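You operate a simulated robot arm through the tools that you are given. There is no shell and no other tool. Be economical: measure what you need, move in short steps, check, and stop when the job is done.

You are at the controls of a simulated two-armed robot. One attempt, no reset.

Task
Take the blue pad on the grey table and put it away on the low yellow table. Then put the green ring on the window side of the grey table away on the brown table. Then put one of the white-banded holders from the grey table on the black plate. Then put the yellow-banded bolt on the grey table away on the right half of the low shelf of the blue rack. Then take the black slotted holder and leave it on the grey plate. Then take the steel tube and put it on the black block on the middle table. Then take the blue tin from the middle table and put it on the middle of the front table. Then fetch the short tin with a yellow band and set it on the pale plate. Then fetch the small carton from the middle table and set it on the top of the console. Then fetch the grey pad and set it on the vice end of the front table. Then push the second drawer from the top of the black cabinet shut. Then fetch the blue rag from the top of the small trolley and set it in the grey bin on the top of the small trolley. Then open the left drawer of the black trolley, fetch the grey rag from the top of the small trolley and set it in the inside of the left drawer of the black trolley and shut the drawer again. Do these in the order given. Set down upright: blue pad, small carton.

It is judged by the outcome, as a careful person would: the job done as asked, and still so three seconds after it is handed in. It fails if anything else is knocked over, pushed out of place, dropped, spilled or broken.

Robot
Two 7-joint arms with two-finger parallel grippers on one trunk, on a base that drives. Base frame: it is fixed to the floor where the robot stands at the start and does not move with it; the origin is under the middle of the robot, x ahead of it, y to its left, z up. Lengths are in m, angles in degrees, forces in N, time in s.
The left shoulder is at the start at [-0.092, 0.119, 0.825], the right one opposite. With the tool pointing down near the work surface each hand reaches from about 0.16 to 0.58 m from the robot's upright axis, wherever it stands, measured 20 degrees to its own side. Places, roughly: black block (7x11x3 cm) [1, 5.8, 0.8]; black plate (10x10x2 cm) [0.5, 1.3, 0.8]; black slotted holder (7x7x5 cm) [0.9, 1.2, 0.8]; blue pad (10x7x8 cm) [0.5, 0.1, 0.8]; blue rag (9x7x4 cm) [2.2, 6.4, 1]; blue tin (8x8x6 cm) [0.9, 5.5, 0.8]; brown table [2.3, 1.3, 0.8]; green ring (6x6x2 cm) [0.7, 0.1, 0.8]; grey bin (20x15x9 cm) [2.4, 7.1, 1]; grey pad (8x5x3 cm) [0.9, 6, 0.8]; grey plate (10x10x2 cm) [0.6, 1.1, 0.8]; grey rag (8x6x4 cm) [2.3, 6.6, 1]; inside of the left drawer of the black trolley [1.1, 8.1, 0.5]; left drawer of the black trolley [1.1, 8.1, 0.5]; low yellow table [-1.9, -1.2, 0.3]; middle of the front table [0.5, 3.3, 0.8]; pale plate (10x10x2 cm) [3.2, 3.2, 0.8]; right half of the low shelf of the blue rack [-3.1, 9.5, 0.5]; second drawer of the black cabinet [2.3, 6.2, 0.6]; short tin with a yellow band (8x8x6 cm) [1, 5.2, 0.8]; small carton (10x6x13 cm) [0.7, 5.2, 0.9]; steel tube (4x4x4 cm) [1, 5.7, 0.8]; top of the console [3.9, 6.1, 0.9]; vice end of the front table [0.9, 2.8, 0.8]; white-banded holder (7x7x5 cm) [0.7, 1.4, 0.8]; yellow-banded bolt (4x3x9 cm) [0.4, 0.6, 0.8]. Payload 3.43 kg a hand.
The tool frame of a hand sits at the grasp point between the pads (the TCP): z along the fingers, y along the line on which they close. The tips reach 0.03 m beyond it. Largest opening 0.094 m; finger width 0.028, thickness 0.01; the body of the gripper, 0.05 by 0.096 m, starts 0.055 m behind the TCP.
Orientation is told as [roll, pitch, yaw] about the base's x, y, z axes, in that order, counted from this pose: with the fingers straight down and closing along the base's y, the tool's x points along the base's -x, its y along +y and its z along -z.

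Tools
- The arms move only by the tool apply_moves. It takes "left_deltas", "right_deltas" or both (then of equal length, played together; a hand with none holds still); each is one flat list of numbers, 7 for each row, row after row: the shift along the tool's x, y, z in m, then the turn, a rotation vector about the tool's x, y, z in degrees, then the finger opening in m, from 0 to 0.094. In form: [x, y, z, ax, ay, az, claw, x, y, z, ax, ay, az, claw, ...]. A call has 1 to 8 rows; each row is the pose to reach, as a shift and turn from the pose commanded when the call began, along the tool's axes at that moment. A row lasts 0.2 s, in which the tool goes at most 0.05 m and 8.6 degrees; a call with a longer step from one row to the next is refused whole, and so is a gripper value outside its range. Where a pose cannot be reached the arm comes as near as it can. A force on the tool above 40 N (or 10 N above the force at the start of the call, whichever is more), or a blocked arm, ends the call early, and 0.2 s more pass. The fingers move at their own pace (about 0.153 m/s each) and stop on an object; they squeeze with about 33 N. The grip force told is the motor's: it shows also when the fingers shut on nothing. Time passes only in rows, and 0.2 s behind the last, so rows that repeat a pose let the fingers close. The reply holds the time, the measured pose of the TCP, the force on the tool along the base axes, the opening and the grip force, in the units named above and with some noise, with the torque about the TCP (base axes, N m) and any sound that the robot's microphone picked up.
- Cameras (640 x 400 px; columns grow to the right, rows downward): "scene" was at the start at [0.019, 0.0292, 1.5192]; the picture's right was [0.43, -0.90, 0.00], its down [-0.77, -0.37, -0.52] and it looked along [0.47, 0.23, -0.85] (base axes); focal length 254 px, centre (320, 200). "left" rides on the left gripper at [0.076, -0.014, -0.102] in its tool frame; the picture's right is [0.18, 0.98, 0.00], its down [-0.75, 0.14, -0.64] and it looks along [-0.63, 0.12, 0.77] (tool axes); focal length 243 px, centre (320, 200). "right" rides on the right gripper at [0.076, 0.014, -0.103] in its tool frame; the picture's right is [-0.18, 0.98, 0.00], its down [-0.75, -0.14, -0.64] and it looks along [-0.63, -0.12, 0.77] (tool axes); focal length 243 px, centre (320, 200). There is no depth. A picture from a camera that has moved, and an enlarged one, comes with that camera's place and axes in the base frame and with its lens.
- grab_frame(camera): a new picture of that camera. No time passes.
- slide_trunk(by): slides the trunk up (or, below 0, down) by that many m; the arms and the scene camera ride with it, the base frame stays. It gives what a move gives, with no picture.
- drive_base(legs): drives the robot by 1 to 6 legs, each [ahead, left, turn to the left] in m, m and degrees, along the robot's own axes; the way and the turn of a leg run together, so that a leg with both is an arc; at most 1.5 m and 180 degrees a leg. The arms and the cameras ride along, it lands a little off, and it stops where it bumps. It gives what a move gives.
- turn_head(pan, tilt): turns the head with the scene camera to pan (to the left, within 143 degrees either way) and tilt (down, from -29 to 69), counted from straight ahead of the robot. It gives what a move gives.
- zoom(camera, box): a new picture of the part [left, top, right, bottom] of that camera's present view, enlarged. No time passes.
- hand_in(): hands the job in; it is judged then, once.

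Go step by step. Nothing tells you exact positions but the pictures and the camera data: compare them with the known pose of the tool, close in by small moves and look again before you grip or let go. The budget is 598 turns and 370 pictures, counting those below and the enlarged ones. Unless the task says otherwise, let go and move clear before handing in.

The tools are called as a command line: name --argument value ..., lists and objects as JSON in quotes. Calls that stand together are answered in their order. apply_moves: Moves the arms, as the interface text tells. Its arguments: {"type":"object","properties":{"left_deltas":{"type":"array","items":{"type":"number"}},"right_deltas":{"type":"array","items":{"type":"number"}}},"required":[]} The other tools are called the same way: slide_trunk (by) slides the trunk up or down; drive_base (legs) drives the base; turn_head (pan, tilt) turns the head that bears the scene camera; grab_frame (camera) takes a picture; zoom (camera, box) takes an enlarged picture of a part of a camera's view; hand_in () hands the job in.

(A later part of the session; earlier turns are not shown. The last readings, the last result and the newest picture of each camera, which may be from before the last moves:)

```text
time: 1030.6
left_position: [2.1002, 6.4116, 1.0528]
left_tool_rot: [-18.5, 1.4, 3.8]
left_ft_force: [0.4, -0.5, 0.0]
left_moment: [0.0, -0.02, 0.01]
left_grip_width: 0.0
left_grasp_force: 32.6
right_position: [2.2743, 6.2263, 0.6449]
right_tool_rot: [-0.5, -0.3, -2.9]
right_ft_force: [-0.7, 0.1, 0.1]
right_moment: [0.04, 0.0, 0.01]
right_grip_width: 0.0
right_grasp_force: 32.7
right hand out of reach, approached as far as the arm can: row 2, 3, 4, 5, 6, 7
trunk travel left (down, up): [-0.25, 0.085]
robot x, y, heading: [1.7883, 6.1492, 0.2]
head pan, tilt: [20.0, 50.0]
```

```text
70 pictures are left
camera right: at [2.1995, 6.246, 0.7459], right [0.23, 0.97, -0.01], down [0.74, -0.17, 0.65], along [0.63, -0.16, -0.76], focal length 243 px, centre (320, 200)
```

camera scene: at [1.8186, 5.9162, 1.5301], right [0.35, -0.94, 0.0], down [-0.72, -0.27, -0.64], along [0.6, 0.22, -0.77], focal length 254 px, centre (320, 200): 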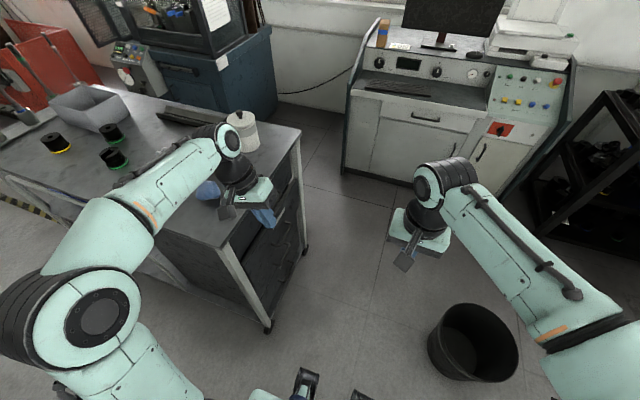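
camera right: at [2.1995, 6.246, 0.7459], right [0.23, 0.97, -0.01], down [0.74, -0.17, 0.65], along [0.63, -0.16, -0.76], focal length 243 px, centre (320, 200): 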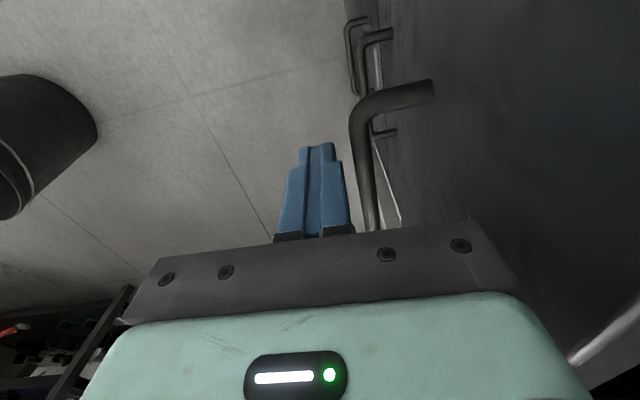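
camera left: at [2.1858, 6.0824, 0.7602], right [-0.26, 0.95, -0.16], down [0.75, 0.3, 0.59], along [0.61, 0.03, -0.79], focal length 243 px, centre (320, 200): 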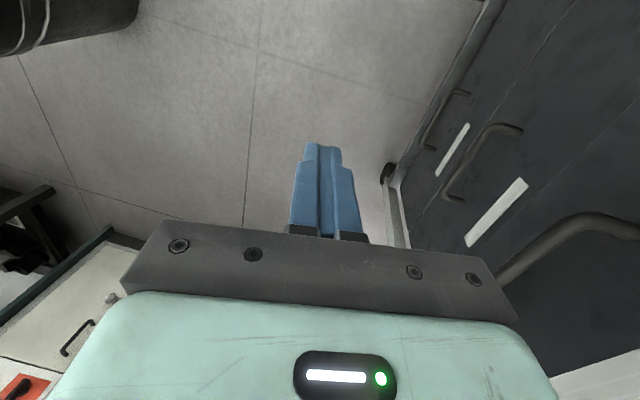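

I use a small base strafe to push further.

drive_base --legs '[[0, 0.045, 0]]'

drive_base --legs '[[0, 0.02, 0]]'

grab_frame --camera "right"

```text
time: 1031.3
left_position: [2.0992, 6.4104, 1.0531]
left_tool_rot: [-18.5, 1.4, 3.7]
left_ft_force: [0.1, -0.6, 0.5]
left_moment: [-0.01, -0.01, -0.01]
left_grip_width: 0.0
left_grasp_force: 33.4
right_position: [2.2736, 6.2261, 0.644]
right_tool_rot: [-0.4, -0.2, -3.0]
right_ft_force: [-0.2, -0.9, 0.6]
right_moment: [0.02, -0.03, -0.02]
right_grip_width: 0.0
right_grasp_force: 33.2
trunk travel left (down, up): [-0.25, 0.085]
robot x, y, heading: [1.7841, 6.1463, 0.5]
head pan, tilt: [20.0, 50.0]
stopped in leg 1: the robot was blocked; the commanded pose is now the measured one
```

```text
time: 1032.0
left_position: [2.0987, 6.4127, 1.0523]
left_tool_rot: [-18.5, 1.4, 3.5]
left_ft_force: [0.3, 0.0, 0.5]
left_moment: [0.01, -0.03, 0.02]
left_grip_width: 0.0
left_grasp_force: 33.1
right_position: [2.2734, 6.2262, 0.6436]
right_tool_rot: [-0.4, 0.0, -2.9]
right_ft_force: [0.1, 0.9, 0.1]
right_moment: [-0.03, -0.02, 0.04]
right_grip_width: 0.0
right_grasp_force: 33.4
trunk travel left (down, up): [-0.25, 0.085]
robot x, y, heading: [1.7847, 6.1488, 0.2]
head pan, tilt: [20.0, 50.0]
stopped in leg 1: the robot was blocked; the commanded pose is now the measured one
```

```text
69 pictures are left
camera right: at [2.1986, 6.2468, 0.7458], right [0.24, 0.97, -0.01], down [0.74, -0.18, 0.65], along [0.63, -0.16, -0.76], focal length 243 px, centre (320, 200)
```

right: 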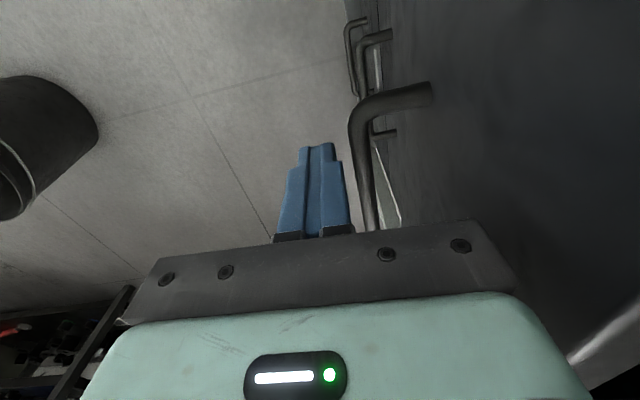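

drive_base --legs '[[0, 0, 4]]'

drive_base --legs '[[0, 0, 3]]'

grab_frame --camera "right"

```text
time: 1032.8
left_position: [2.0929, 6.4202, 1.0514]
left_tool_rot: [-18.6, 1.5, 5.2]
left_ft_force: [-0.4, 0.5, 0.7]
left_moment: [-0.02, -0.02, -0.04]
left_grip_width: 0.0
left_grasp_force: 33.4
right_position: [2.2741, 6.2308, 0.6428]
right_tool_rot: [-0.9, -0.1, -2.2]
right_ft_force: [-0.1, 0.8, -0.4]
right_moment: [0.02, 0.01, -0.01]
right_grip_width: 0.0001
right_grasp_force: 33.3
trunk travel left (down, up): [-0.25, 0.085]
robot x, y, heading: [1.7872, 6.1502, 1.7]
head pan, tilt: [20.0, 50.0]
stopped in leg 1: the robot was blocked; the commanded pose is now the measured one
```

```text
time: 1033.6
left_position: [2.088, 6.4235, 1.0517]
left_tool_rot: [-18.5, 1.5, 6.2]
left_ft_force: [-0.3, 0.1, 0.1]
left_moment: [-0.03, -0.01, -0.01]
left_grip_width: 0.0002
left_grasp_force: 33.2
right_position: [2.2759, 6.2298, 0.6421]
right_tool_rot: [-1.2, 0.0, -1.9]
right_ft_force: [0.2, 0.5, 0.1]
right_moment: [0.0, 0.04, -0.01]
right_grip_width: 0.0
right_grasp_force: 32.9
trunk travel left (down, up): [-0.25, 0.085]
robot x, y, heading: [1.7858, 6.1498, 2.6]
head pan, tilt: [20.0, 50.0]
stopped in leg 1: the robot was blocked; the commanded pose is now the measured one
```

```text
68 pictures are left
camera right: at [2.2009, 6.2492, 0.744], right [0.22, 0.98, -0.02], down [0.75, -0.15, 0.65], along [0.63, -0.16, -0.76], focal length 243 px, centre (320, 200)
```

right: 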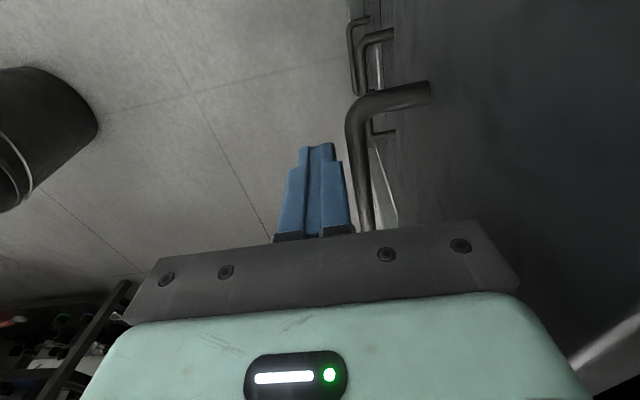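

The wrist meets the trolley's top edge. I pull back and roll the hand 45° so that only the fingertips lead.

apply_moves --right_deltas '[0, -0.04, 0, 0, 0, 0, 0, 0, -0.08, 0, -8, 0, 0, 0, 0, -0.1, 0, -16, 0, 0, 0, 0, -0.1, 0, -24, 0, 0, 0, 0, -0.1, 0, -32, 0, 0, 0, 0, -0.1, 0, -40, 0, 0, 0, 0, -0.1, 0, -45, 0, 0, 0]'

grab_frame --camera "right"

```text
time: 1035.2
left_position: [2.0884, 6.4251, 1.0508]
left_tool_rot: [-18.4, 1.5, 6.0]
left_ft_force: [0.0, 0.1, -0.9]
left_moment: [-0.02, -0.01, -0.03]
left_grip_width: 0.0002
left_grasp_force: 33.5
right_position: [2.2727, 6.1299, 0.6455]
right_tool_rot: [43.8, -0.2, -1.9]
right_ft_force: [-0.5, -0.3, 0.0]
right_moment: [-0.02, 0.01, 0.04]
right_grip_width: 0.0
right_grasp_force: 32.5
trunk travel left (down, up): [-0.25, 0.085]
robot x, y, heading: [1.7852, 6.1491, 2.4]
head pan, tilt: [20.0, 50.0]
```

```text
67 pictures are left
camera right: at [2.1948, 6.0727, 0.728], right [0.2, 0.7, 0.68], down [0.73, -0.57, 0.37], along [0.65, 0.42, -0.63], focal length 243 px, centre (320, 200)
```

right: 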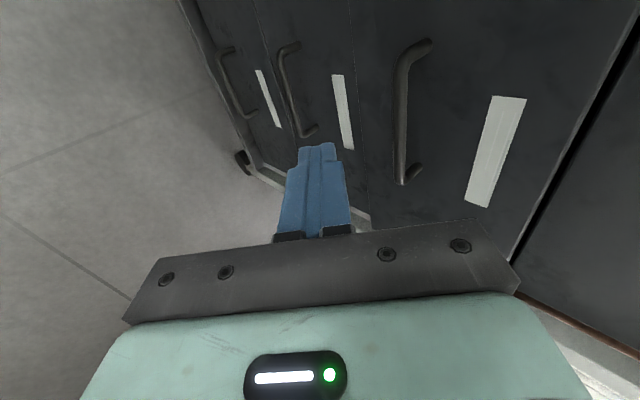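

apply_moves --right_deltas '[0, 0.024, -0.025, 0, 0, 0, 0, 0, 0.053, 0.0026, 0, 0, 0, 0, 0, 0.082, 0.03, 0, 0, 0, 0, 0, 0.104, 0.051, 0, 0, 0, 0, 0, 0.118, 0.065, 0, 0, 0, 0, 0, 0.132, 0.079, 0, 0, 0, 0, 0, 0.147, 0.093, 0, 0, 0, 0]'

grab_frame --camera "right"

```text
time: 1036.8
left_position: [2.0885, 6.4225, 1.0511]
left_tool_rot: [-18.4, 1.5, 6.0]
left_ft_force: [-0.2, -0.4, -0.1]
left_moment: [-0.01, 0.02, 0.0]
left_grip_width: 0.0
left_grasp_force: 32.7
right_position: [2.2773, 6.2865, 0.6779]
right_tool_rot: [43.3, 0.2, -1.5]
right_ft_force: [-5.5, -8.6, 5.6]
right_moment: [0.03, 0.19, 0.28]
right_grip_width: 0.0
right_grasp_force: 32.9
trunk travel left (down, up): [-0.25, 0.085]
robot x, y, heading: [1.7842, 6.145, 2.1]
head pan, tilt: [20.0, 50.0]
stopped in row 7 (right hand): the force on the tool passed its limit at 60 N (the readings are from after the stop); the commanded pose is now the measured one
```

```text
66 pictures are left
camera right: at [2.2001, 6.2289, 0.7626], right [0.2, 0.71, 0.67], down [0.74, -0.56, 0.37], along [0.64, 0.42, -0.64], focal length 243 px, centre (320, 200)
```

right: 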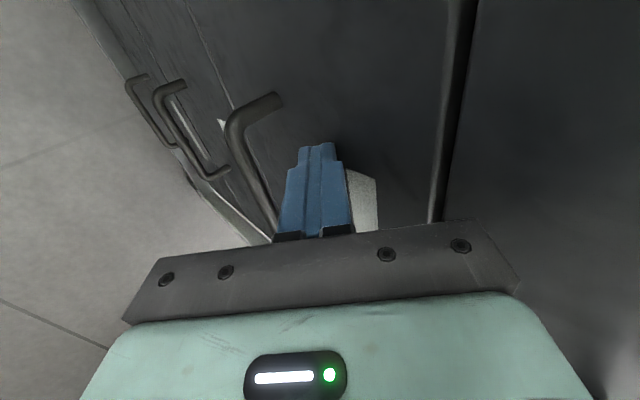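

The push ended on a hard stop: the drawer is shut. I withdraw the right hand, raise it, and prepare the left hand for the blue rag.

apply_moves --right_deltas '[0, -0.03, -0.028, 0, 0, 0, 0, 0, -0.06, -0.056, 0, 0, 0, 0, 0, -0.09, -0.085, 8, 0, 0, 0, 0, -0.11, -0.1, 16, 0, 0, 0, 0, -0.12, -0.11, 24, 0, 0, 0, 0, -0.12, -0.11, 32, 0, 0, 0, 0, -0.12, -0.11, 40, 0, 0, 0, 0, -0.12, -0.11, 43, 0, 0, 0]' --left_deltas '[0, 0, -0.02, -2, 0, 0, 0.03, 0, 0, -0.04, -6, 0, 0, 0.06, 0.02, 0, -0.06, -10, 0, 0, 0.094, 0.04, 0, -0.08, -14, 0, 0, 0.094, 0.05, 0, -0.09, -18.5, 0, 0, 0.094, 0.05, 0, -0.09, -18.5, 0, 0, 0.094, 0.05, 0, -0.09, -18.5, 0, 0, 0.094, 0.05, 0, -0.09, -18.5, 0, 0, 0.094]'

apply_moves --right_deltas '[0, 0, -0.045, 0, 0, 0, 0.03, 0, 0, -0.09, 0, 0, 0, 0.06, 0, 0, -0.135, 0, 0, 0, 0.094, 0, 0, -0.18, 0, 0, 0, 0.094, 0.02, 0, -0.22, 0, 0, 0, 0.094, 0.05, 0, -0.26, 0, 0, 0, 0.094, 0.09, 0, -0.29, 0, 0, 0, 0.094, 0.13, 0, -0.32, 0, 0, 0, 0.094]'

grab_frame --camera "left"

```text
time: 1038.6
left_position: [2.038, 6.4445, 1.1395]
left_tool_rot: [0.0, 1.6, 6.0]
left_ft_force: [-1.0, -0.2, -0.8]
left_moment: [-0.03, 0.02, 0.0]
left_grip_width: 0.0941
left_grasp_force: 0.0
right_position: [2.2724, 6.126, 0.6754]
right_tool_rot: [0.1, 0.2, -1.6]
right_ft_force: [-0.2, 0.3, -0.6]
right_moment: [-0.02, 0.01, -0.01]
right_grip_width: 0.0001
right_grasp_force: 32.9
trunk travel left (down, up): [-0.25, 0.085]
robot x, y, heading: [1.7843, 6.1493, 2.4]
head pan, tilt: [20.0, 50.0]
```

```text
time: 1040.4
left_position: [2.0382, 6.4457, 1.1393]
left_tool_rot: [0.0, 1.5, 6.0]
left_ft_force: [-0.3, 0.7, -0.3]
left_moment: [-0.02, 0.01, 0.02]
left_grip_width: 0.0941
left_grasp_force: 0.0
right_position: [2.14, 6.1277, 0.9975]
right_tool_rot: [0.2, 0.1, -1.6]
right_ft_force: [-0.1, -0.1, -0.3]
right_moment: [0.02, -0.03, -0.01]
right_grip_width: 0.0939
right_grasp_force: 0.0
trunk travel left (down, up): [-0.25, 0.085]
robot x, y, heading: [1.7864, 6.1479, 2.5]
head pan, tilt: [20.0, 50.0]
```

```text
65 pictures are left
camera left: at [1.9647, 6.4245, 1.2441], right [-0.29, 0.96, 0.01], down [0.75, 0.22, 0.62], along [0.59, 0.18, -0.78], focal length 243 px, centre (320, 200)
```

left: 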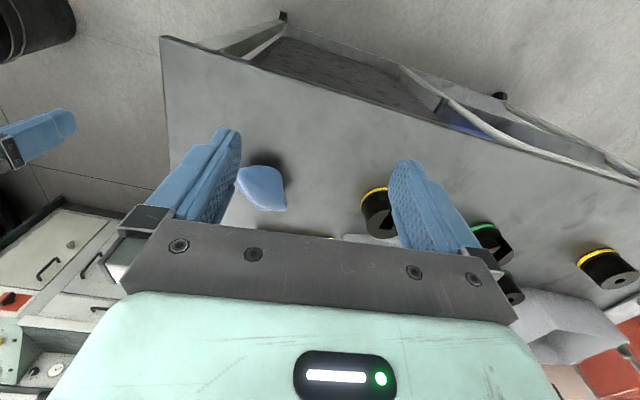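

apply_moves --left_deltas '[-0.035, -0.015, 0.02, 0, 0, 0, 0.094, -0.07, -0.03, 0.04, 0, 0, 0, 0.094, -0.105, -0.045, 0.06, 0, 0, 0, 0.094, -0.147, -0.058, 0.08, 0, 0, 0, 0.094, -0.147, -0.058, 0.085, 0, -1.5, 6, 0.094, -0.147, -0.058, 0.085, 0, -1.5, 6, 0.094]'

grab_frame --camera "left"

```text
time: 1041.8
left_position: [2.1895, 6.4015, 1.0515]
left_tool_rot: [0.0, 0.0, 0.0]
left_ft_force: [0.8, -0.2, 0.0]
left_moment: [0.0, 0.02, -0.01]
left_grip_width: 0.0942
left_grasp_force: 0.1
right_position: [2.1418, 6.1285, 0.9964]
right_tool_rot: [0.3, 0.1, -1.7]
right_ft_force: [0.5, 0.0, 0.7]
right_moment: [-0.01, 0.02, 0.02]
right_grip_width: 0.0939
right_grasp_force: 0.1
trunk travel left (down, up): [-0.25, 0.085]
robot x, y, heading: [1.7872, 6.1512, 2.5]
head pan, tilt: [20.0, 50.0]
```

```text
64 pictures are left
camera left: at [2.1113, 6.3892, 1.1534], right [-0.18, 0.98, 0.0], down [0.75, 0.14, 0.64], along [0.63, 0.12, -0.77], focal length 243 px, centre (320, 200)
```

left: 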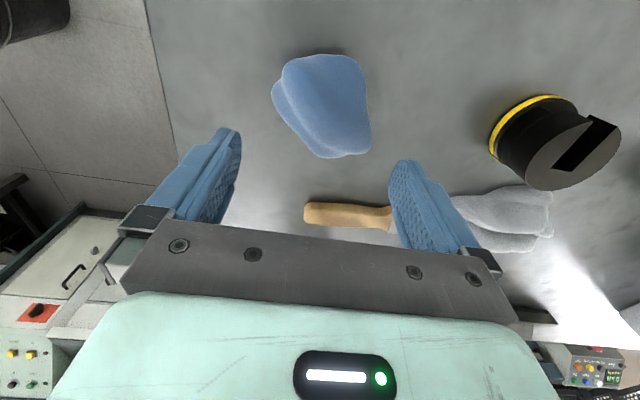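

apply_moves --left_deltas '[0.0225, 0.0025, 0.03, 0, 0, 0, 0.094, 0.0225, 0.0025, 0.06, 0, 0, 0, 0.094, 0.0225, 0.0025, 0.076, 0, 0, 0, 0.094, 0.0225, 0.0025, 0.078, 0, 0, 0, 0.094]'

grab_frame --camera "left"

```text
time: 1042.8
left_position: [2.1662, 6.4068, 0.9806]
left_tool_rot: [0.0, -0.8, 0.0]
left_ft_force: [-7.0, -1.9, 10.2]
left_moment: [0.1, 0.34, 0.13]
left_grip_width: 0.094
left_grasp_force: 0.0
right_position: [2.1406, 6.1279, 0.9981]
right_tool_rot: [0.3, 0.1, -1.6]
right_ft_force: [-0.9, -0.4, 0.7]
right_moment: [0.03, 0.0, 0.0]
right_grip_width: 0.0941
right_grasp_force: 0.1
trunk travel left (down, up): [-0.25, 0.085]
robot x, y, heading: [1.7863, 6.1494, 2.8]
head pan, tilt: [20.0, 50.0]
stopped in row 4 (left hand): the force on the tool passed its limit at 44 N (the readings are from after the stop); the commanded pose is now the measured one
```

```text
63 pictures are left
camera left: at [2.0876, 6.394, 1.0813], right [-0.18, 0.98, 0.0], down [0.74, 0.14, 0.65], along [0.64, 0.12, -0.76], focal length 243 px, centre (320, 200)
```

left: 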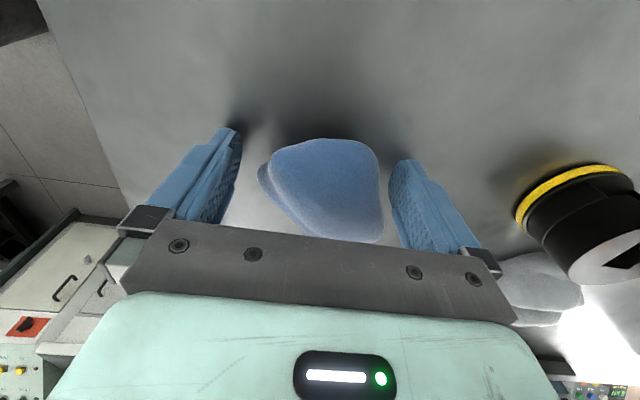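

apply_moves --left_deltas '[0, 0, -0.004, 0, 0.8, 0, 0.094, 0, 0, -0.004, 0, 0.8, 0, 0.02, 0, 0, -0.004, 0, 0.8, 0, 0.02, 0, 0, -0.004, 0, 0.8, 0, 0.02, 0, 0, -0.04, 0, 0.8, 0, 0.02, 0, 0, -0.085, 0, 0.8, 0, 0.02, 0.02, 0, -0.12, 0, 0.8, 0, 0.02, 0.05, 0, -0.15, 0, 0.8, 0, 0.02]'

grab_frame --camera "left"

turn_head --pan 50 --tilt 40

grab_frame --camera "scene"

```text
time: 1044.6
left_position: [2.1174, 6.4061, 1.1311]
left_tool_rot: [0.0, -0.1, -0.1]
left_ft_force: [-0.4, -0.5, -2.1]
left_moment: [-0.01, 0.0, 0.0]
left_grip_width: 0.0814
left_grasp_force: 33.1
right_position: [2.142, 6.1278, 0.997]
right_tool_rot: [0.3, 0.1, -1.6]
right_ft_force: [0.3, -1.1, -0.3]
right_moment: [-0.01, 0.0, 0.02]
right_grip_width: 0.0939
right_grasp_force: 0.1
trunk travel left (down, up): [-0.25, 0.085]
robot x, y, heading: [1.788, 6.1483, 2.4]
head pan, tilt: [20.0, 50.0]
```

```text
62 pictures are left
camera left: at [2.0397, 6.392, 1.233], right [-0.18, 0.98, 0.0], down [0.75, 0.14, 0.64], along [0.63, 0.12, -0.77], focal length 243 px, centre (320, 200)
```

left: 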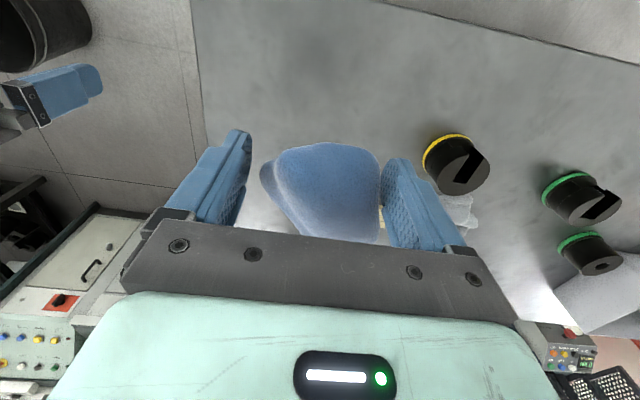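

```text
time: 1045.5
left_position: [2.1197, 6.4057, 1.1305]
left_tool_rot: [0.0, -0.1, 0.0]
left_ft_force: [0.5, 0.5, -1.0]
left_moment: [-0.04, 0.01, 0.04]
left_grip_width: 0.0811
left_grasp_force: 33.1
right_position: [2.1429, 6.1277, 0.9971]
right_tool_rot: [0.4, 0.1, -1.6]
right_ft_force: [-0.3, 0.8, 0.0]
right_moment: [-0.07, 0.01, -0.01]
right_grip_width: 0.0941
right_grasp_force: 0.1
trunk travel left (down, up): [-0.25, 0.085]
robot x, y, heading: [1.783, 6.1494, 2.3]
head pan, tilt: [50.0, 40.0]
```

```text
61 pictures are left
camera scene: at [1.7956, 6.214, 1.5443], right [0.79, -0.61, 0.0], down [-0.39, -0.51, -0.77], along [0.47, 0.61, -0.64], focal length 254 px, centre (320, 200)
```

scene: 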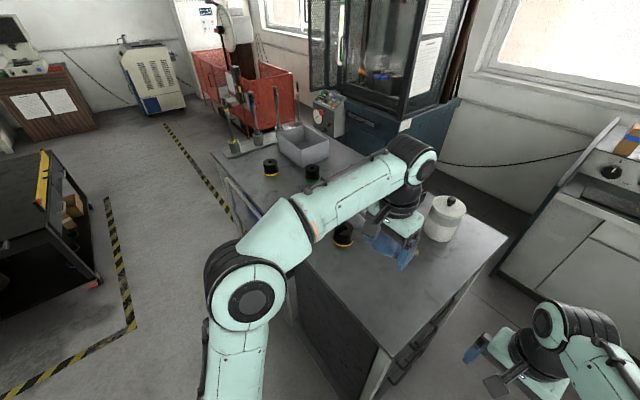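

The blue rag is held. I back off, shift along the trolley, and approach the grey bin.

drive_base --legs '[[-0.16, 0, -2.3], [0, 0.73, 0], [0.2, 0, 0]]'

turn_head --pan 20 --tilt 50

grab_frame --camera "scene"

```text
time: 1054.7
left_position: [2.1644, 7.1222, 1.1303]
left_tool_rot: [0.0, 0.0, -2.6]
left_ft_force: [0.1, -0.3, -0.3]
left_moment: [-0.01, 0.03, -0.04]
left_grip_width: 0.0785
left_grasp_force: 33.1
right_position: [2.1765, 6.8459, 0.997]
right_tool_rot: [0.3, 0.2, -4.3]
right_ft_force: [-0.4, 0.3, 0.3]
right_moment: [-0.03, 0.01, 0.04]
right_grip_width: 0.0939
right_grasp_force: 0.0
trunk travel left (down, up): [-0.25, 0.085]
robot x, y, heading: [1.8216, 6.8844, -0.3]
head pan, tilt: [50.0, 40.0]
```

```text
time: 1055.6
left_position: [2.1656, 7.1222, 1.1297]
left_tool_rot: [0.0, 0.0, -2.6]
left_ft_force: [0.4, 0.0, -0.4]
left_moment: [-0.03, 0.0, -0.01]
left_grip_width: 0.078
left_grasp_force: 33.4
right_position: [2.1767, 6.8453, 0.9961]
right_tool_rot: [0.3, 0.1, -4.2]
right_ft_force: [0.3, 0.2, -0.1]
right_moment: [-0.01, -0.02, 0.0]
right_grip_width: 0.0939
right_grasp_force: 0.1
trunk travel left (down, up): [-0.25, 0.085]
robot x, y, heading: [1.8198, 6.8833, -0.4]
head pan, tilt: [20.0, 50.0]
```

```text
60 pictures are left
camera scene: at [1.8512, 6.9081, 1.5301], right [0.34, -0.94, 0.0], down [-0.72, -0.26, -0.64], along [0.6, 0.22, -0.77], focal length 254 px, centre (320, 200)
```

scene: 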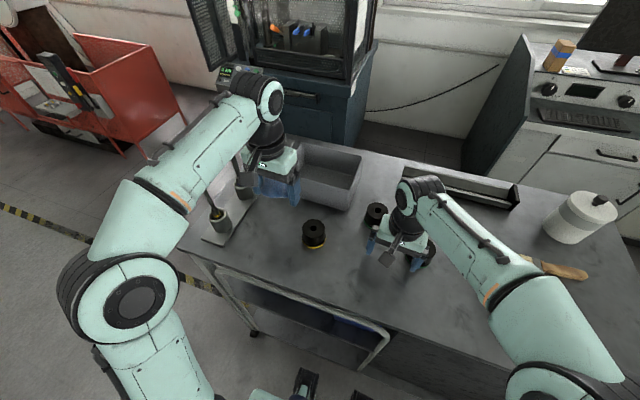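

apply_moves --right_deltas '[0, 0, -0.04, 0, 0, 0, 0.094, 0, 0, -0.08, 0, 0, 0, 0.094, 0.03, 0, -0.11, 0, 0, 0, 0.094, 0.06, 0, -0.13, 0, 0, 0, 0.094, 0.06, 0, -0.13, 0, 0, 0, 0.094]' --left_deltas '[0, 0, 0, 0, 0, 0, 0.02, -0.04, -0.01, 0, 0, 0, 0, 0.02, -0.08, -0.02, 0, 0, 0, 0, 0.02, -0.12, -0.035, 0, 0, 0, 0, 0.02, -0.16, -0.04, 0.0, 0, 0, 0, 0.02]'

grab_frame --camera "left"

```text
time: 1056.8
left_position: [2.2521, 7.0985, 1.1299]
left_tool_rot: [0.0, 0.1, -2.7]
left_ft_force: [1.1, -0.9, 0.2]
left_moment: [-0.04, -0.02, 0.02]
left_grip_width: 0.0779
left_grasp_force: 32.5
left hand out of reach, approached as far as the arm can: row 4, 5
right_position: [2.1175, 6.8497, 1.1283]
right_tool_rot: [0.4, 0.2, -4.2]
right_ft_force: [0.3, -0.9, 0.8]
right_moment: [-0.02, -0.01, -0.03]
right_grip_width: 0.0938
right_grasp_force: 0.0
trunk travel left (down, up): [-0.25, 0.085]
robot x, y, heading: [1.8219, 6.8817, -0.5]
head pan, tilt: [20.0, 50.0]
```

```text
59 pictures are left
camera left: at [2.1752, 7.0892, 1.2324], right [-0.14, 0.99, 0.0], down [0.76, 0.11, 0.64], along [0.64, 0.09, -0.77], focal length 243 px, centre (320, 200)
```

left: 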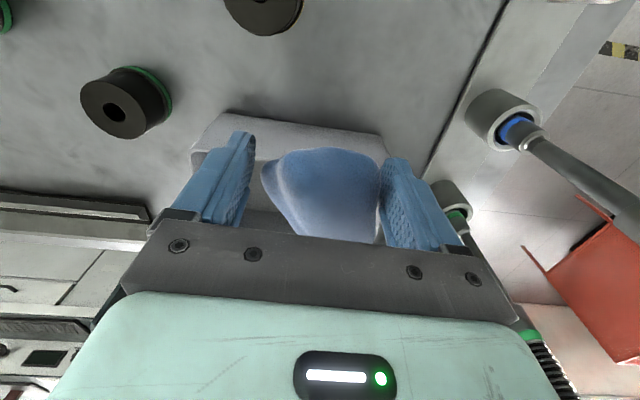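

slide_trunk --by 0.085

apply_moves --left_deltas '[-0.02, 0, 0.03, 0, 0, 0, 0.02, -0.045, -0.003, 0.06, 0, 0, 0, 0.02, -0.07, -0.006, 0.08, 0, 0, 0, 0.02, -0.085, -0.01, 0.09, 0, 0, 0, 0.02, -0.085, -0.01, 0.09, 0, 0, 0, 0.02]'

grab_frame --camera "left"

```text
time: 1058.0
left_position: [2.2532, 7.0937, 1.2148]
left_tool_rot: [0.0, 0.0, -2.6]
left_ft_force: [0.1, -0.1, -0.5]
left_moment: [0.02, -0.02, 0.02]
left_grip_width: 0.0776
left_grasp_force: 32.8
right_position: [2.1155, 6.8477, 1.2125]
right_tool_rot: [0.3, 0.1, -4.2]
right_ft_force: [0.1, -0.3, 0.2]
right_moment: [0.0, 0.01, -0.01]
right_grip_width: 0.0938
right_grasp_force: 0.1
trunk travel left (down, up): [-0.335, 0.0]
robot x, y, heading: [1.8222, 6.8782, -0.3]
head pan, tilt: [20.0, 50.0]
```

```text
time: 1059.2
left_position: [2.3393, 7.0776, 1.1278]
left_tool_rot: [0.0, -0.1, -2.6]
left_ft_force: [-0.1, 0.2, -1.0]
left_moment: [0.0, 0.0, 0.04]
left_grip_width: 0.077
left_grasp_force: 33.0
right_position: [2.1171, 6.8502, 1.2117]
right_tool_rot: [0.4, 0.2, -4.3]
right_ft_force: [0.2, 0.2, -0.2]
right_moment: [0.04, 0.0, -0.01]
right_grip_width: 0.094
right_grasp_force: 0.0
trunk travel left (down, up): [-0.335, 0.0]
robot x, y, heading: [1.8216, 6.8841, -0.1]
head pan, tilt: [20.0, 50.0]
```

```text
58 pictures are left
camera left: at [2.2616, 7.0685, 1.2287], right [-0.14, 0.99, 0.0], down [0.76, 0.11, 0.64], along [0.64, 0.09, -0.77], focal length 243 px, centre (320, 200)
```

left: 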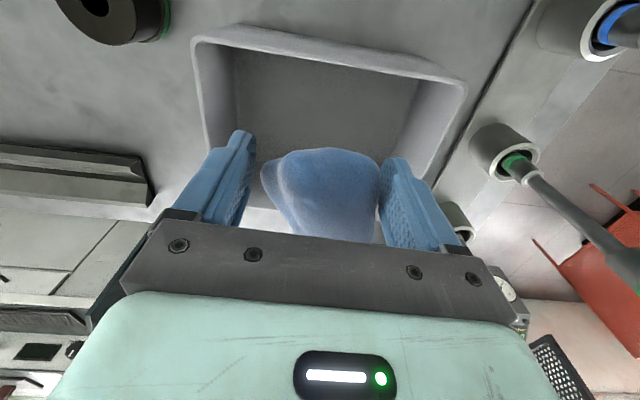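

The rag is centred over the bin. I lower it inside and release.

apply_moves --left_deltas '[0, 0.003, 0.04, 0, 0, 0, 0.02, 0, 0.003, 0.08, 0, 0, 0, 0.02, 0, 0.003, 0.11, 0, 0, 0, 0.02, 0, 0.003, 0.125, 0, 0, 0, 0.02, 0, 0.003, 0.125, 0, 0, 0, 0.094, 0, 0.003, 0.125, 0, 0, 0, 0.094, 0, 0.003, 0.09, 0, 0, 0, 0.094, 0, 0.003, 0.05, 0, 0, 0, 0.094]'

apply_moves --left_deltas '[0, 0, -0.045, 0, 0, 0, 0.094, 0, 0, -0.09, 0, 0, 0, 0.094, 0.03, 0, -0.12, 0, 0, 0, 0.094, 0.07, 0, -0.13, 0, 0, 0, 0.094]'

grab_frame --camera "left"

```text
time: 1061.0
left_position: [2.34, 7.0829, 1.0775]
left_tool_rot: [0.1, 0.0, -2.6]
left_ft_force: [1.0, 1.2, 0.4]
left_moment: [0.02, 0.01, 0.01]
left_grip_width: 0.0939
left_grasp_force: 0.0
right_position: [2.1161, 6.8489, 1.2124]
right_tool_rot: [0.3, 0.2, -4.3]
right_ft_force: [0.1, 0.0, -0.2]
right_moment: [0.02, 0.0, -0.01]
right_grip_width: 0.0939
right_grasp_force: 0.1
trunk travel left (down, up): [-0.335, 0.0]
robot x, y, heading: [1.8179, 6.8806, -0.4]
head pan, tilt: [20.0, 50.0]
```

```text
time: 1062.0
left_position: [2.265, 7.0888, 1.2062]
left_tool_rot: [0.0, -0.1, -2.6]
left_ft_force: [-0.6, -0.3, -0.2]
left_moment: [-0.02, -0.04, 0.02]
left_grip_width: 0.0941
left_grasp_force: 0.1
right_position: [2.1152, 6.8484, 1.2122]
right_tool_rot: [0.4, -0.1, -4.3]
right_ft_force: [0.2, -0.6, 0.0]
right_moment: [-0.02, 0.0, 0.02]
right_grip_width: 0.0939
right_grasp_force: 0.1
trunk travel left (down, up): [-0.335, 0.0]
robot x, y, heading: [1.822, 6.8812, -0.4]
head pan, tilt: [20.0, 50.0]
```

```text
57 pictures are left
camera left: at [2.1869, 7.0794, 1.3082], right [-0.14, 0.99, 0.0], down [0.76, 0.11, 0.64], along [0.64, 0.09, -0.77], focal length 243 px, centre (320, 200)
```

left: 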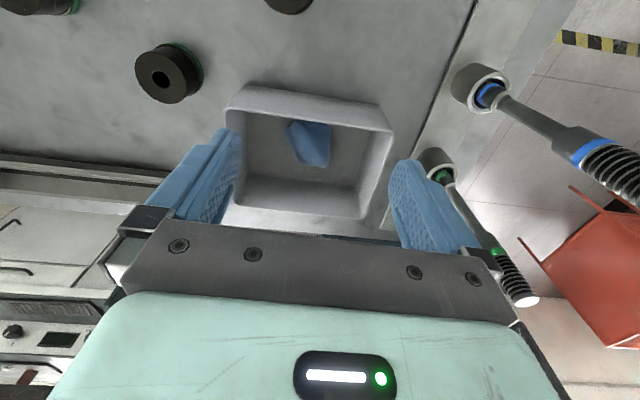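

The blue rag is in the bin. Next the black trolley's left drawer near [1.1, 8.1]. I back off and look at it.

slide_trunk --by -0.085

drive_base --legs '[[-0.3, 0, 0.4], [0, 0, 90]]'

turn_head --pan 15 --tilt 35

grab_frame --camera "scene"

```text
time: 1063.2
left_position: [2.2681, 7.0861, 1.1198]
left_tool_rot: [0.1, -0.2, -2.6]
left_ft_force: [0.5, 0.2, 0.1]
left_moment: [-0.02, 0.01, 0.01]
left_grip_width: 0.0937
left_grasp_force: 0.0
right_position: [2.1174, 6.8494, 1.1274]
right_tool_rot: [0.2, 0.1, -4.2]
right_ft_force: [-0.2, -0.7, 0.8]
right_moment: [0.02, 0.0, -0.02]
right_grip_width: 0.094
right_grasp_force: 0.0
trunk travel left (down, up): [-0.25, 0.085]
robot x, y, heading: [1.8242, 6.8833, -0.4]
head pan, tilt: [20.0, 50.0]
```

```text
time: 1069.1
left_position: [1.3104, 7.3245, 1.1197]
left_tool_rot: [0.0, -0.1, 88.1]
left_ft_force: [-0.1, 0.2, -0.3]
left_moment: [0.03, -0.01, 0.04]
left_grip_width: 0.094
left_grasp_force: 0.1
right_position: [1.5472, 7.1769, 1.1268]
right_tool_rot: [0.3, 0.0, 86.6]
right_ft_force: [0.2, 0.3, 0.1]
right_moment: [0.03, 0.03, -0.01]
right_grip_width: 0.0942
right_grasp_force: 0.1
trunk travel left (down, up): [-0.25, 0.085]
robot x, y, heading: [1.518, 6.8784, 90.4]
head pan, tilt: [20.0, 50.0]
```

```text
time: 1069.9
left_position: [1.3095, 7.3245, 1.1194]
left_tool_rot: [0.0, -0.1, 88.1]
left_ft_force: [0.7, -0.4, -0.2]
left_moment: [0.01, -0.01, 0.0]
left_grip_width: 0.0939
left_grasp_force: 0.0
right_position: [1.5482, 7.1774, 1.1282]
right_tool_rot: [0.3, 0.0, 86.6]
right_ft_force: [0.0, 0.3, -0.4]
right_moment: [0.01, -0.03, 0.03]
right_grip_width: 0.094
right_grasp_force: 0.0
trunk travel left (down, up): [-0.25, 0.085]
robot x, y, heading: [1.5171, 6.8819, 90.3]
head pan, tilt: [15.0, 35.0]
```

```text
56 pictures are left
camera scene: at [1.4965, 6.9219, 1.5518], right [0.96, 0.27, 0.0], down [0.15, -0.55, -0.82], along [-0.22, 0.79, -0.57], focal length 254 px, centre (320, 200)
```

scene: 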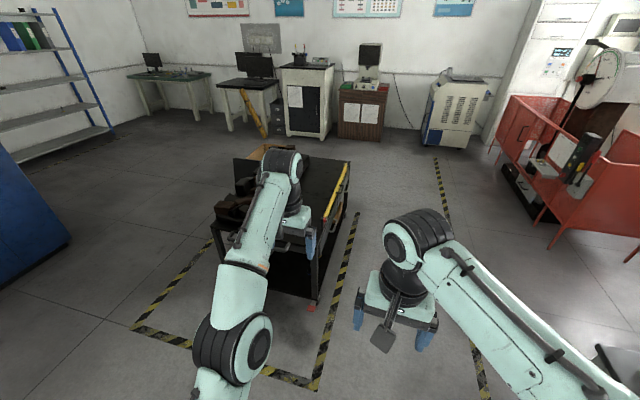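

apply_moves --left_deltas '[0.045, 0.02, 0, 0, 0, 0, 0.094, 0.09, 0.04, 0, 0, 0, 0, 0.094, 0.135, 0.07, 0, 0, 0, 0, 0.094, 0.17, 0.1, 0, 0, 0, 0, 0.094, 0.2, 0.13, 0, 0, 0, 0, 0.094]'

zoom --camera "scene" --box '[190, 130, 370, 320]'

```text
refused: row 3 steps farther than a row can; nothing moved
```

```text
2.11 times, centred on (280, 225) of scene
camera zoom: at [1.4965, 6.9219, 1.5518], right [0.96, 0.27, 0.0], down [0.15, -0.55, -0.82], along [-0.22, 0.79, -0.57], focal length 535 px, centre (404, 147)
```

zoom: 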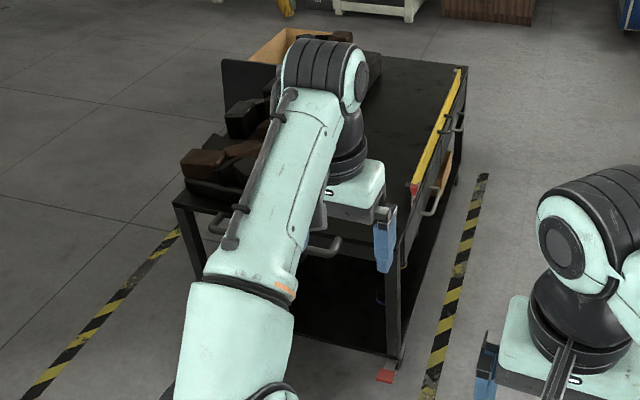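

The black trolley's drawers face +x; the left one's handle is near [1.25, 8.18, 0.5]. I go round to that side.

drive_base --legs '[[0.75, 0, 0], [0, -0.3, 0], [0.48, 0, 0], [0, 0, 90]]'

turn_head --pan 0 --tilt 50

grab_frame --camera "scene"

```text
time: 1082.8
left_position: [1.3385, 7.8846, 1.1188]
left_tool_rot: [-0.1, -0.1, 178.1]
left_ft_force: [0.1, 0.4, -0.1]
left_moment: [0.01, 0.0, 0.02]
left_grip_width: 0.094
left_grasp_force: 0.1
right_position: [1.4856, 8.1227, 1.1279]
right_tool_rot: [0.3, 0.1, 176.4]
right_ft_force: [0.0, 0.3, -0.3]
right_moment: [-0.02, -0.02, 0.01]
right_grip_width: 0.0938
right_grasp_force: 0.0
trunk travel left (down, up): [-0.25, 0.085]
robot x, y, heading: [1.7823, 8.095, -179.3]
head pan, tilt: [15.0, 35.0]
```

```text
time: 1083.6
left_position: [1.3379, 7.8849, 1.1201]
left_tool_rot: [0.1, 0.0, 178.2]
left_ft_force: [-0.1, 0.5, 0.2]
left_moment: [-0.01, -0.02, 0.02]
left_grip_width: 0.0938
left_grasp_force: 0.1
right_position: [1.4859, 8.1226, 1.1271]
right_tool_rot: [0.3, 0.1, 176.5]
right_ft_force: [0.2, 0.2, 0.5]
right_moment: [-0.01, -0.01, 0.03]
right_grip_width: 0.094
right_grasp_force: 0.0
trunk travel left (down, up): [-0.25, 0.085]
robot x, y, heading: [1.7827, 8.0895, -179.7]
head pan, tilt: [0.0, 50.0]
```

```text
54 pictures are left
camera scene: at [1.7495, 8.0929, 1.5302], right [-0.01, 1.0, 0.0], down [0.77, 0.01, -0.64], along [-0.64, -0.01, -0.77], focal length 254 px, centre (320, 200)
```

scene: 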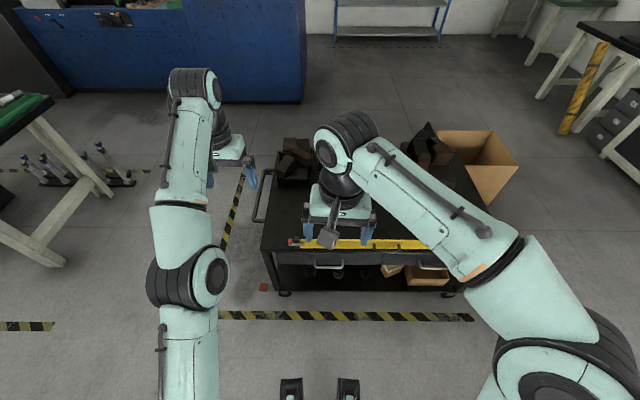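

zoom --camera "scene" --box '[260, 220, 460, 310]'

```text
3.20 times, centred on (360, 265) of scene
camera zoom: at [1.7495, 8.0929, 1.5302], right [-0.01, 1.0, 0.0], down [0.77, 0.01, -0.64], along [-0.64, -0.01, -0.77], focal length 814 px, centre (192, -8)
```

zoom: 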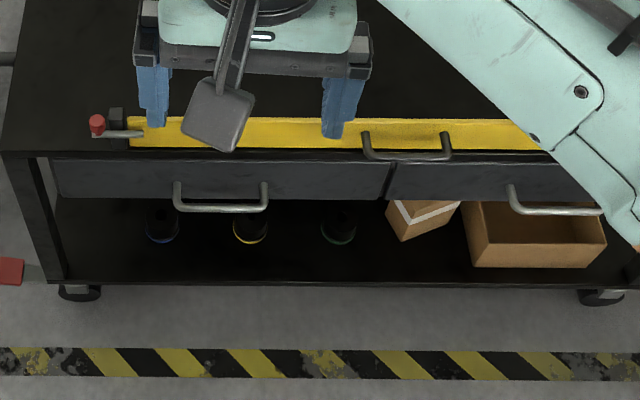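

The drawer's handle is a horizontal bar at about [1.27, 8.126, 0.496]. I'll grip it with a horizontal right hand, fingers closing vertically. Trunk down, then tilt the hand forward.

slide_trunk --by -0.25

apply_moves --right_deltas '[0, 0, 0.03, 0, -8, 0, 0.094, 0, 0, 0.06, 0, -16, 0, 0.094, 0, 0, 0.09, 0, -24, 0, 0.094, 0, 0, 0.12, 0, -32, 0, 0.08, 0, 0, 0.16, 0, -40, 0, 0.06, 0, 0, 0.2, 0, -48, 0, 0.05, 0, 0, 0.24, 0, -56, 0, 0.05, 0, 0, 0.28, 0, -64, 0, 0.05]'

apply_moves --right_deltas '[0.03, 0, 0.01, 0, -8, 0, 0.05, 0.06, 0, 0.03, 0, -16, 0, 0.05, 0.07, 0, 0.05, 0, -24, 0, 0.05, 0.07, 0, 0.05, 0, -26, 0, 0.05]'

apply_moves --right_deltas '[0, 0, 0, 0, 0, 8.5, 0.05, 0, 0, 0, 0, 0, 17, 0.05, 0, 0, 0, 0, 0, 25.5, 0.05, 0, 0, 0, 0, 0, 34, 0.05, 0, 0, 0, 0, 0, 42.5, 0.05, 0, 0, 0, 0, 0, 51, 0.05, 0, 0, 0, 0, 0, 59.5, 0.05, 0, 0, 0, 0, 0, 68, 0.05]'

grab_frame --camera "right"

```text
time: 1086.2
left_position: [1.3384, 7.8853, 0.8692]
left_tool_rot: [0.0, -0.2, 178.1]
left_ft_force: [0.2, -0.3, 0.2]
left_moment: [0.06, 0.02, -0.03]
left_grip_width: 0.094
left_grasp_force: 0.1
right_position: [1.4857, 8.1225, 0.8778]
right_tool_rot: [0.3, 0.1, 176.5]
right_ft_force: [1.2, 0.1, 0.0]
right_moment: [-0.02, 0.02, 0.02]
right_grip_width: 0.0938
right_grasp_force: 0.1
trunk travel left (down, up): [0.0, 0.335]
robot x, y, heading: [1.7812, 8.092, -179.7]
head pan, tilt: [0.0, 50.0]
```

```text
time: 1088.0
left_position: [1.3368, 7.8845, 0.8697]
left_tool_rot: [0.1, 0.0, 178.2]
left_ft_force: [0.0, -0.3, 0.1]
left_moment: [0.05, -0.01, 0.01]
left_grip_width: 0.0941
left_grasp_force: 0.0
right_position: [1.4768, 8.1131, 0.5966]
right_tool_rot: [0.7, -64.0, 175.9]
right_ft_force: [0.2, -0.4, -0.9]
right_moment: [0.01, 0.04, -0.03]
right_grip_width: 0.05
right_grasp_force: 0.1
right hand out of reach, approached as far as the arm can: row 7, 8
trunk travel left (down, up): [0.0, 0.335]
robot x, y, heading: [1.7814, 8.0943, -179.4]
head pan, tilt: [0.0, 50.0]
```

```text
time: 1089.0
left_position: [1.3387, 7.8845, 0.8698]
left_tool_rot: [0.0, -0.1, 178.1]
left_ft_force: [0.7, -0.5, -0.4]
left_moment: [0.02, 0.03, -0.02]
left_grip_width: 0.0938
left_grasp_force: 0.1
right_position: [1.4362, 8.1023, 0.5147]
right_tool_rot: [52.1, -89.7, 124.5]
right_ft_force: [0.0, 0.3, -0.2]
right_moment: [-0.04, 0.0, -0.01]
right_grip_width: 0.0499
right_grasp_force: 0.0
right hand out of reach, approached as far as the arm can: row 3, 4
trunk travel left (down, up): [0.0, 0.335]
robot x, y, heading: [1.7799, 8.0912, -179.4]
head pan, tilt: [0.0, 50.0]
```

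```text
time: 1090.8
left_position: [1.3384, 7.8854, 0.8693]
left_tool_rot: [-0.1, 0.0, 178.2]
left_ft_force: [1.0, -0.3, 0.1]
left_moment: [0.02, -0.01, 0.03]
left_grip_width: 0.0937
left_grasp_force: 0.1
right_position: [1.4092, 8.0813, 0.7093]
right_tool_rot: [84.8, -24.1, 87.8]
right_ft_force: [0.2, -0.2, 0.7]
right_moment: [0.0, -0.01, 0.01]
right_grip_width: 0.0501
right_grasp_force: 0.0
right hand out of reach, approached as far as the arm can: row 1, 2, 3, 4, 5, 6, 7, 8
trunk travel left (down, up): [0.0, 0.335]
robot x, y, heading: [1.7828, 8.0927, -179.6]
head pan, tilt: [0.0, 50.0]
```

```text
52 pictures are left
camera right: at [1.508, 7.9986, 0.6992], right [-0.1, -0.23, 0.97], down [0.68, 0.7, 0.23], along [-0.73, 0.68, 0.09], focal length 243 px, centre (320, 200)
```

right: 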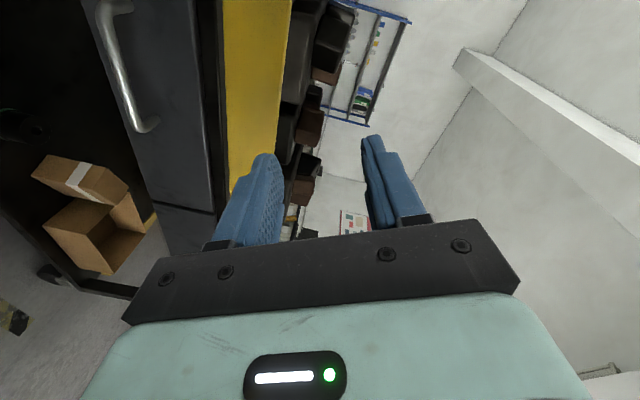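

That roll isn't reachable. I undo it and instead use a vertical hand, yawed 90° so the fingers close along x, leaning slightly so the palm clears the trolley top.

apply_moves --right_deltas '[0, 0, 0, 0, 0, -8.5, 0.05, 0, 0, 0, 0, 0, -17, 0.05, 0, 0, 0, 0, 0, -25.5, 0.05, 0, 0, 0, 0, 0, -34, 0.05, 0, 0, 0, 0, 0, -42.5, 0.05, 0, 0, 0, 0, 0, -51, 0.05, 0, 0, 0, 0, 0, -59.5, 0.05, 0, 0, 0, 0, 0, -68, 0.05]'

apply_moves --right_deltas '[-0.02, 0, 0, 0, 8.5, 0, 0.05, -0.04, 0, 0, 0, 17, 0, 0.05, -0.06, 0, 0, 0, 25.5, 0, 0.05, -0.08, 0, 0, 0, 34, 0, 0.05, -0.1, 0, 0, 0, 42.5, 0, 0.05, -0.12, 0, 0, 0, 51, 0, 0.05, -0.13, 0, 0, 0, 59.5, 0, 0.05, -0.14, 0, 0, 0, 68, 0, 0.05]'

```text
time: 1092.5
left_position: [1.338, 7.8848, 0.8694]
left_tool_rot: [0.0, -0.1, 178.1]
left_ft_force: [-0.2, 0.1, 0.3]
left_moment: [0.02, 0.03, 0.03]
left_grip_width: 0.094
left_grasp_force: 0.1
right_position: [1.4071, 8.0662, 0.7051]
right_tool_rot: [-25.8, -84.7, -158.3]
right_ft_force: [-0.3, 0.7, 0.0]
right_moment: [0.03, 0.03, 0.01]
right_grip_width: 0.0502
right_grasp_force: 0.0
trunk travel left (down, up): [0.0, 0.335]
robot x, y, heading: [1.7821, 8.0945, -179.5]
head pan, tilt: [0.0, 50.0]
```

```text
time: 1094.3
left_position: [1.3375, 7.8847, 0.87]
left_tool_rot: [0.0, -0.1, 178.1]
left_ft_force: [0.3, 0.2, 0.3]
left_moment: [-0.03, 0.01, 0.0]
left_grip_width: 0.094
left_grasp_force: 0.0
right_position: [1.3967, 8.0616, 0.8459]
right_tool_rot: [-2.3, -17.1, 176.7]
right_ft_force: [0.6, -0.4, -0.7]
right_moment: [0.03, 0.0, 0.0]
right_grip_width: 0.05
right_grasp_force: 0.0
trunk travel left (down, up): [0.0, 0.335]
robot x, y, heading: [1.7818, 8.093, -179.5]
head pan, tilt: [0.0, 50.0]
```

apply_moves --right_deltas '[0.0, 0, 0, 0, 8.5, 0, 0.05, 0.02, 0, 0, 0, 17, 0, 0.05, 0.02, 0, 0, 0, 17, 0, 0.05]'

apply_moves --right_deltas '[0.0, -0.01, 0, 0, 0, -8.5, 0.05, 0, -0.02, 0, 0, 0, -17, 0.05, 0, -0.03, 0, 0, 0, -25.5, 0.05, 0, -0.04, 0, 0, 0, -34, 0.05, 0, -0.05, 0, 0, 0, -42.5, 0.05, 0, -0.06, 0, 0, 0, -51, 0.05, 0, -0.065, 0.03, 0, 0, -59.5, 0.05, 0, -0.065, 0.06, 0, 0, -68, 0.05]'

apply_moves --right_deltas '[0, 0, 0.03, 0, 0, -8, 0.05, 0, 0, 0.06, 0, 0, -16, 0.05, 0, 0, 0.1, 0, 0, -22, 0.05, 0, 0, 0.14, 0, 0, -22, 0.05]'

grab_frame --camera "scene"

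```text
time: 1095.2
left_position: [1.3382, 7.8835, 0.8695]
left_tool_rot: [0.0, -0.1, 178.1]
left_ft_force: [0.4, 0.0, -0.3]
left_moment: [0.0, -0.04, -0.01]
left_grip_width: 0.0941
left_grasp_force: 0.1
right_position: [1.4134, 8.0598, 0.8396]
right_tool_rot: [-2.2, 0.0, 176.0]
right_ft_force: [0.4, 0.0, 0.4]
right_moment: [-0.03, 0.0, 0.01]
right_grip_width: 0.0501
right_grasp_force: 0.1
trunk travel left (down, up): [0.0, 0.335]
robot x, y, heading: [1.777, 8.094, -179.3]
head pan, tilt: [0.0, 50.0]
```

```text
time: 1097.0
left_position: [1.3377, 7.8852, 0.87]
left_tool_rot: [0.1, -0.2, 178.1]
left_ft_force: [0.1, -0.1, -0.5]
left_moment: [0.01, -0.02, 0.01]
left_grip_width: 0.0942
left_grasp_force: 0.0
right_position: [1.4192, 8.1247, 0.7814]
right_tool_rot: [-1.0, 1.8, -115.9]
right_ft_force: [-0.2, 0.4, -0.5]
right_moment: [0.02, -0.02, 0.02]
right_grip_width: 0.0499
right_grasp_force: 0.1
trunk travel left (down, up): [0.0, 0.335]
robot x, y, heading: [1.7794, 8.095, -179.3]
head pan, tilt: [0.0, 50.0]
```

```text
time: 1098.0
left_position: [1.3388, 7.8843, 0.8694]
left_tool_rot: [0.0, -0.1, 178.1]
left_ft_force: [-0.1, 0.1, 0.0]
left_moment: [-0.04, 0.03, -0.02]
left_grip_width: 0.0941
left_grasp_force: 0.0
right_position: [1.4176, 8.1356, 0.6438]
right_tool_rot: [-0.3, 2.1, -93.9]
right_ft_force: [0.1, 0.0, -0.2]
right_moment: [-0.01, 0.0, -0.01]
right_grip_width: 0.0503
right_grasp_force: 0.0
trunk travel left (down, up): [0.0, 0.335]
robot x, y, heading: [1.7784, 8.092, -179.4]
head pan, tilt: [0.0, 50.0]
```

```text
51 pictures are left
camera scene: at [1.7005, 8.0926, 1.2797], right [-0.01, 1.0, 0.0], down [0.77, 0.01, -0.64], along [-0.64, -0.01, -0.77], focal length 254 px, centre (320, 200)
```

scene: 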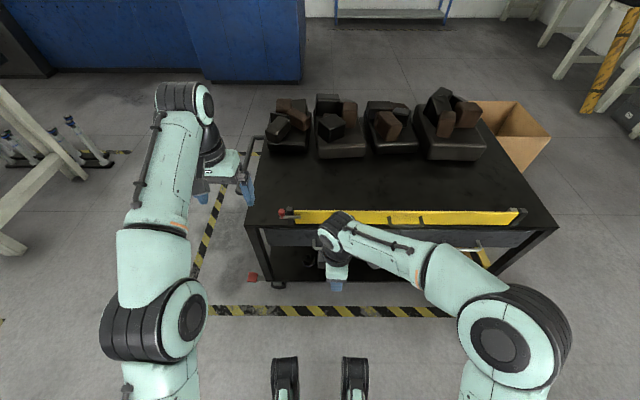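

apply_moves --right_deltas '[0, 0, 0, 8, 0, 0, 0.04, 0, -0.02, 0, 16, 0, 0, 0.04, 0.0, -0.05, 0.02, 25, 0, 0, 0.04, -0.005, -0.08, 0.04, 25, 0, 0, 0.04, -0.01, -0.085, 0.045, 25, 0, 0, 0.04]'

grab_frame --camera "right"

zoom --camera "scene" --box '[250, 200, 430, 320]'

```text
refused: row 3 steps farther than a row can; nothing moved
```

```text
50 pictures are left
camera right: at [1.4378, 8.2067, 0.7482], right [0.97, -0.25, -0.01], down [-0.19, -0.77, 0.61], along [-0.16, -0.59, -0.79], focal length 243 px, centre (320, 200)
```

right: 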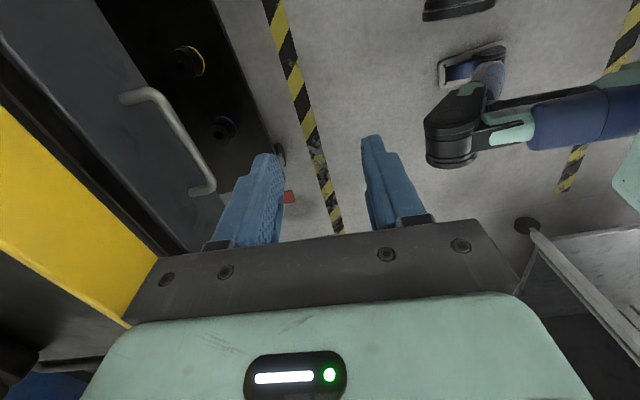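

```text
3.33 times, centred on (340, 260) of scene
camera zoom: at [1.7005, 8.0926, 1.2797], right [-0.01, 1.0, 0.0], down [0.77, 0.01, -0.64], along [-0.64, -0.01, -0.77], focal length 848 px, centre (253, 0)
```

zoom: 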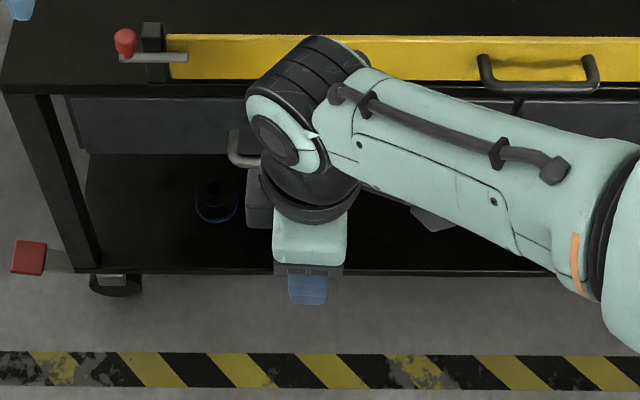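

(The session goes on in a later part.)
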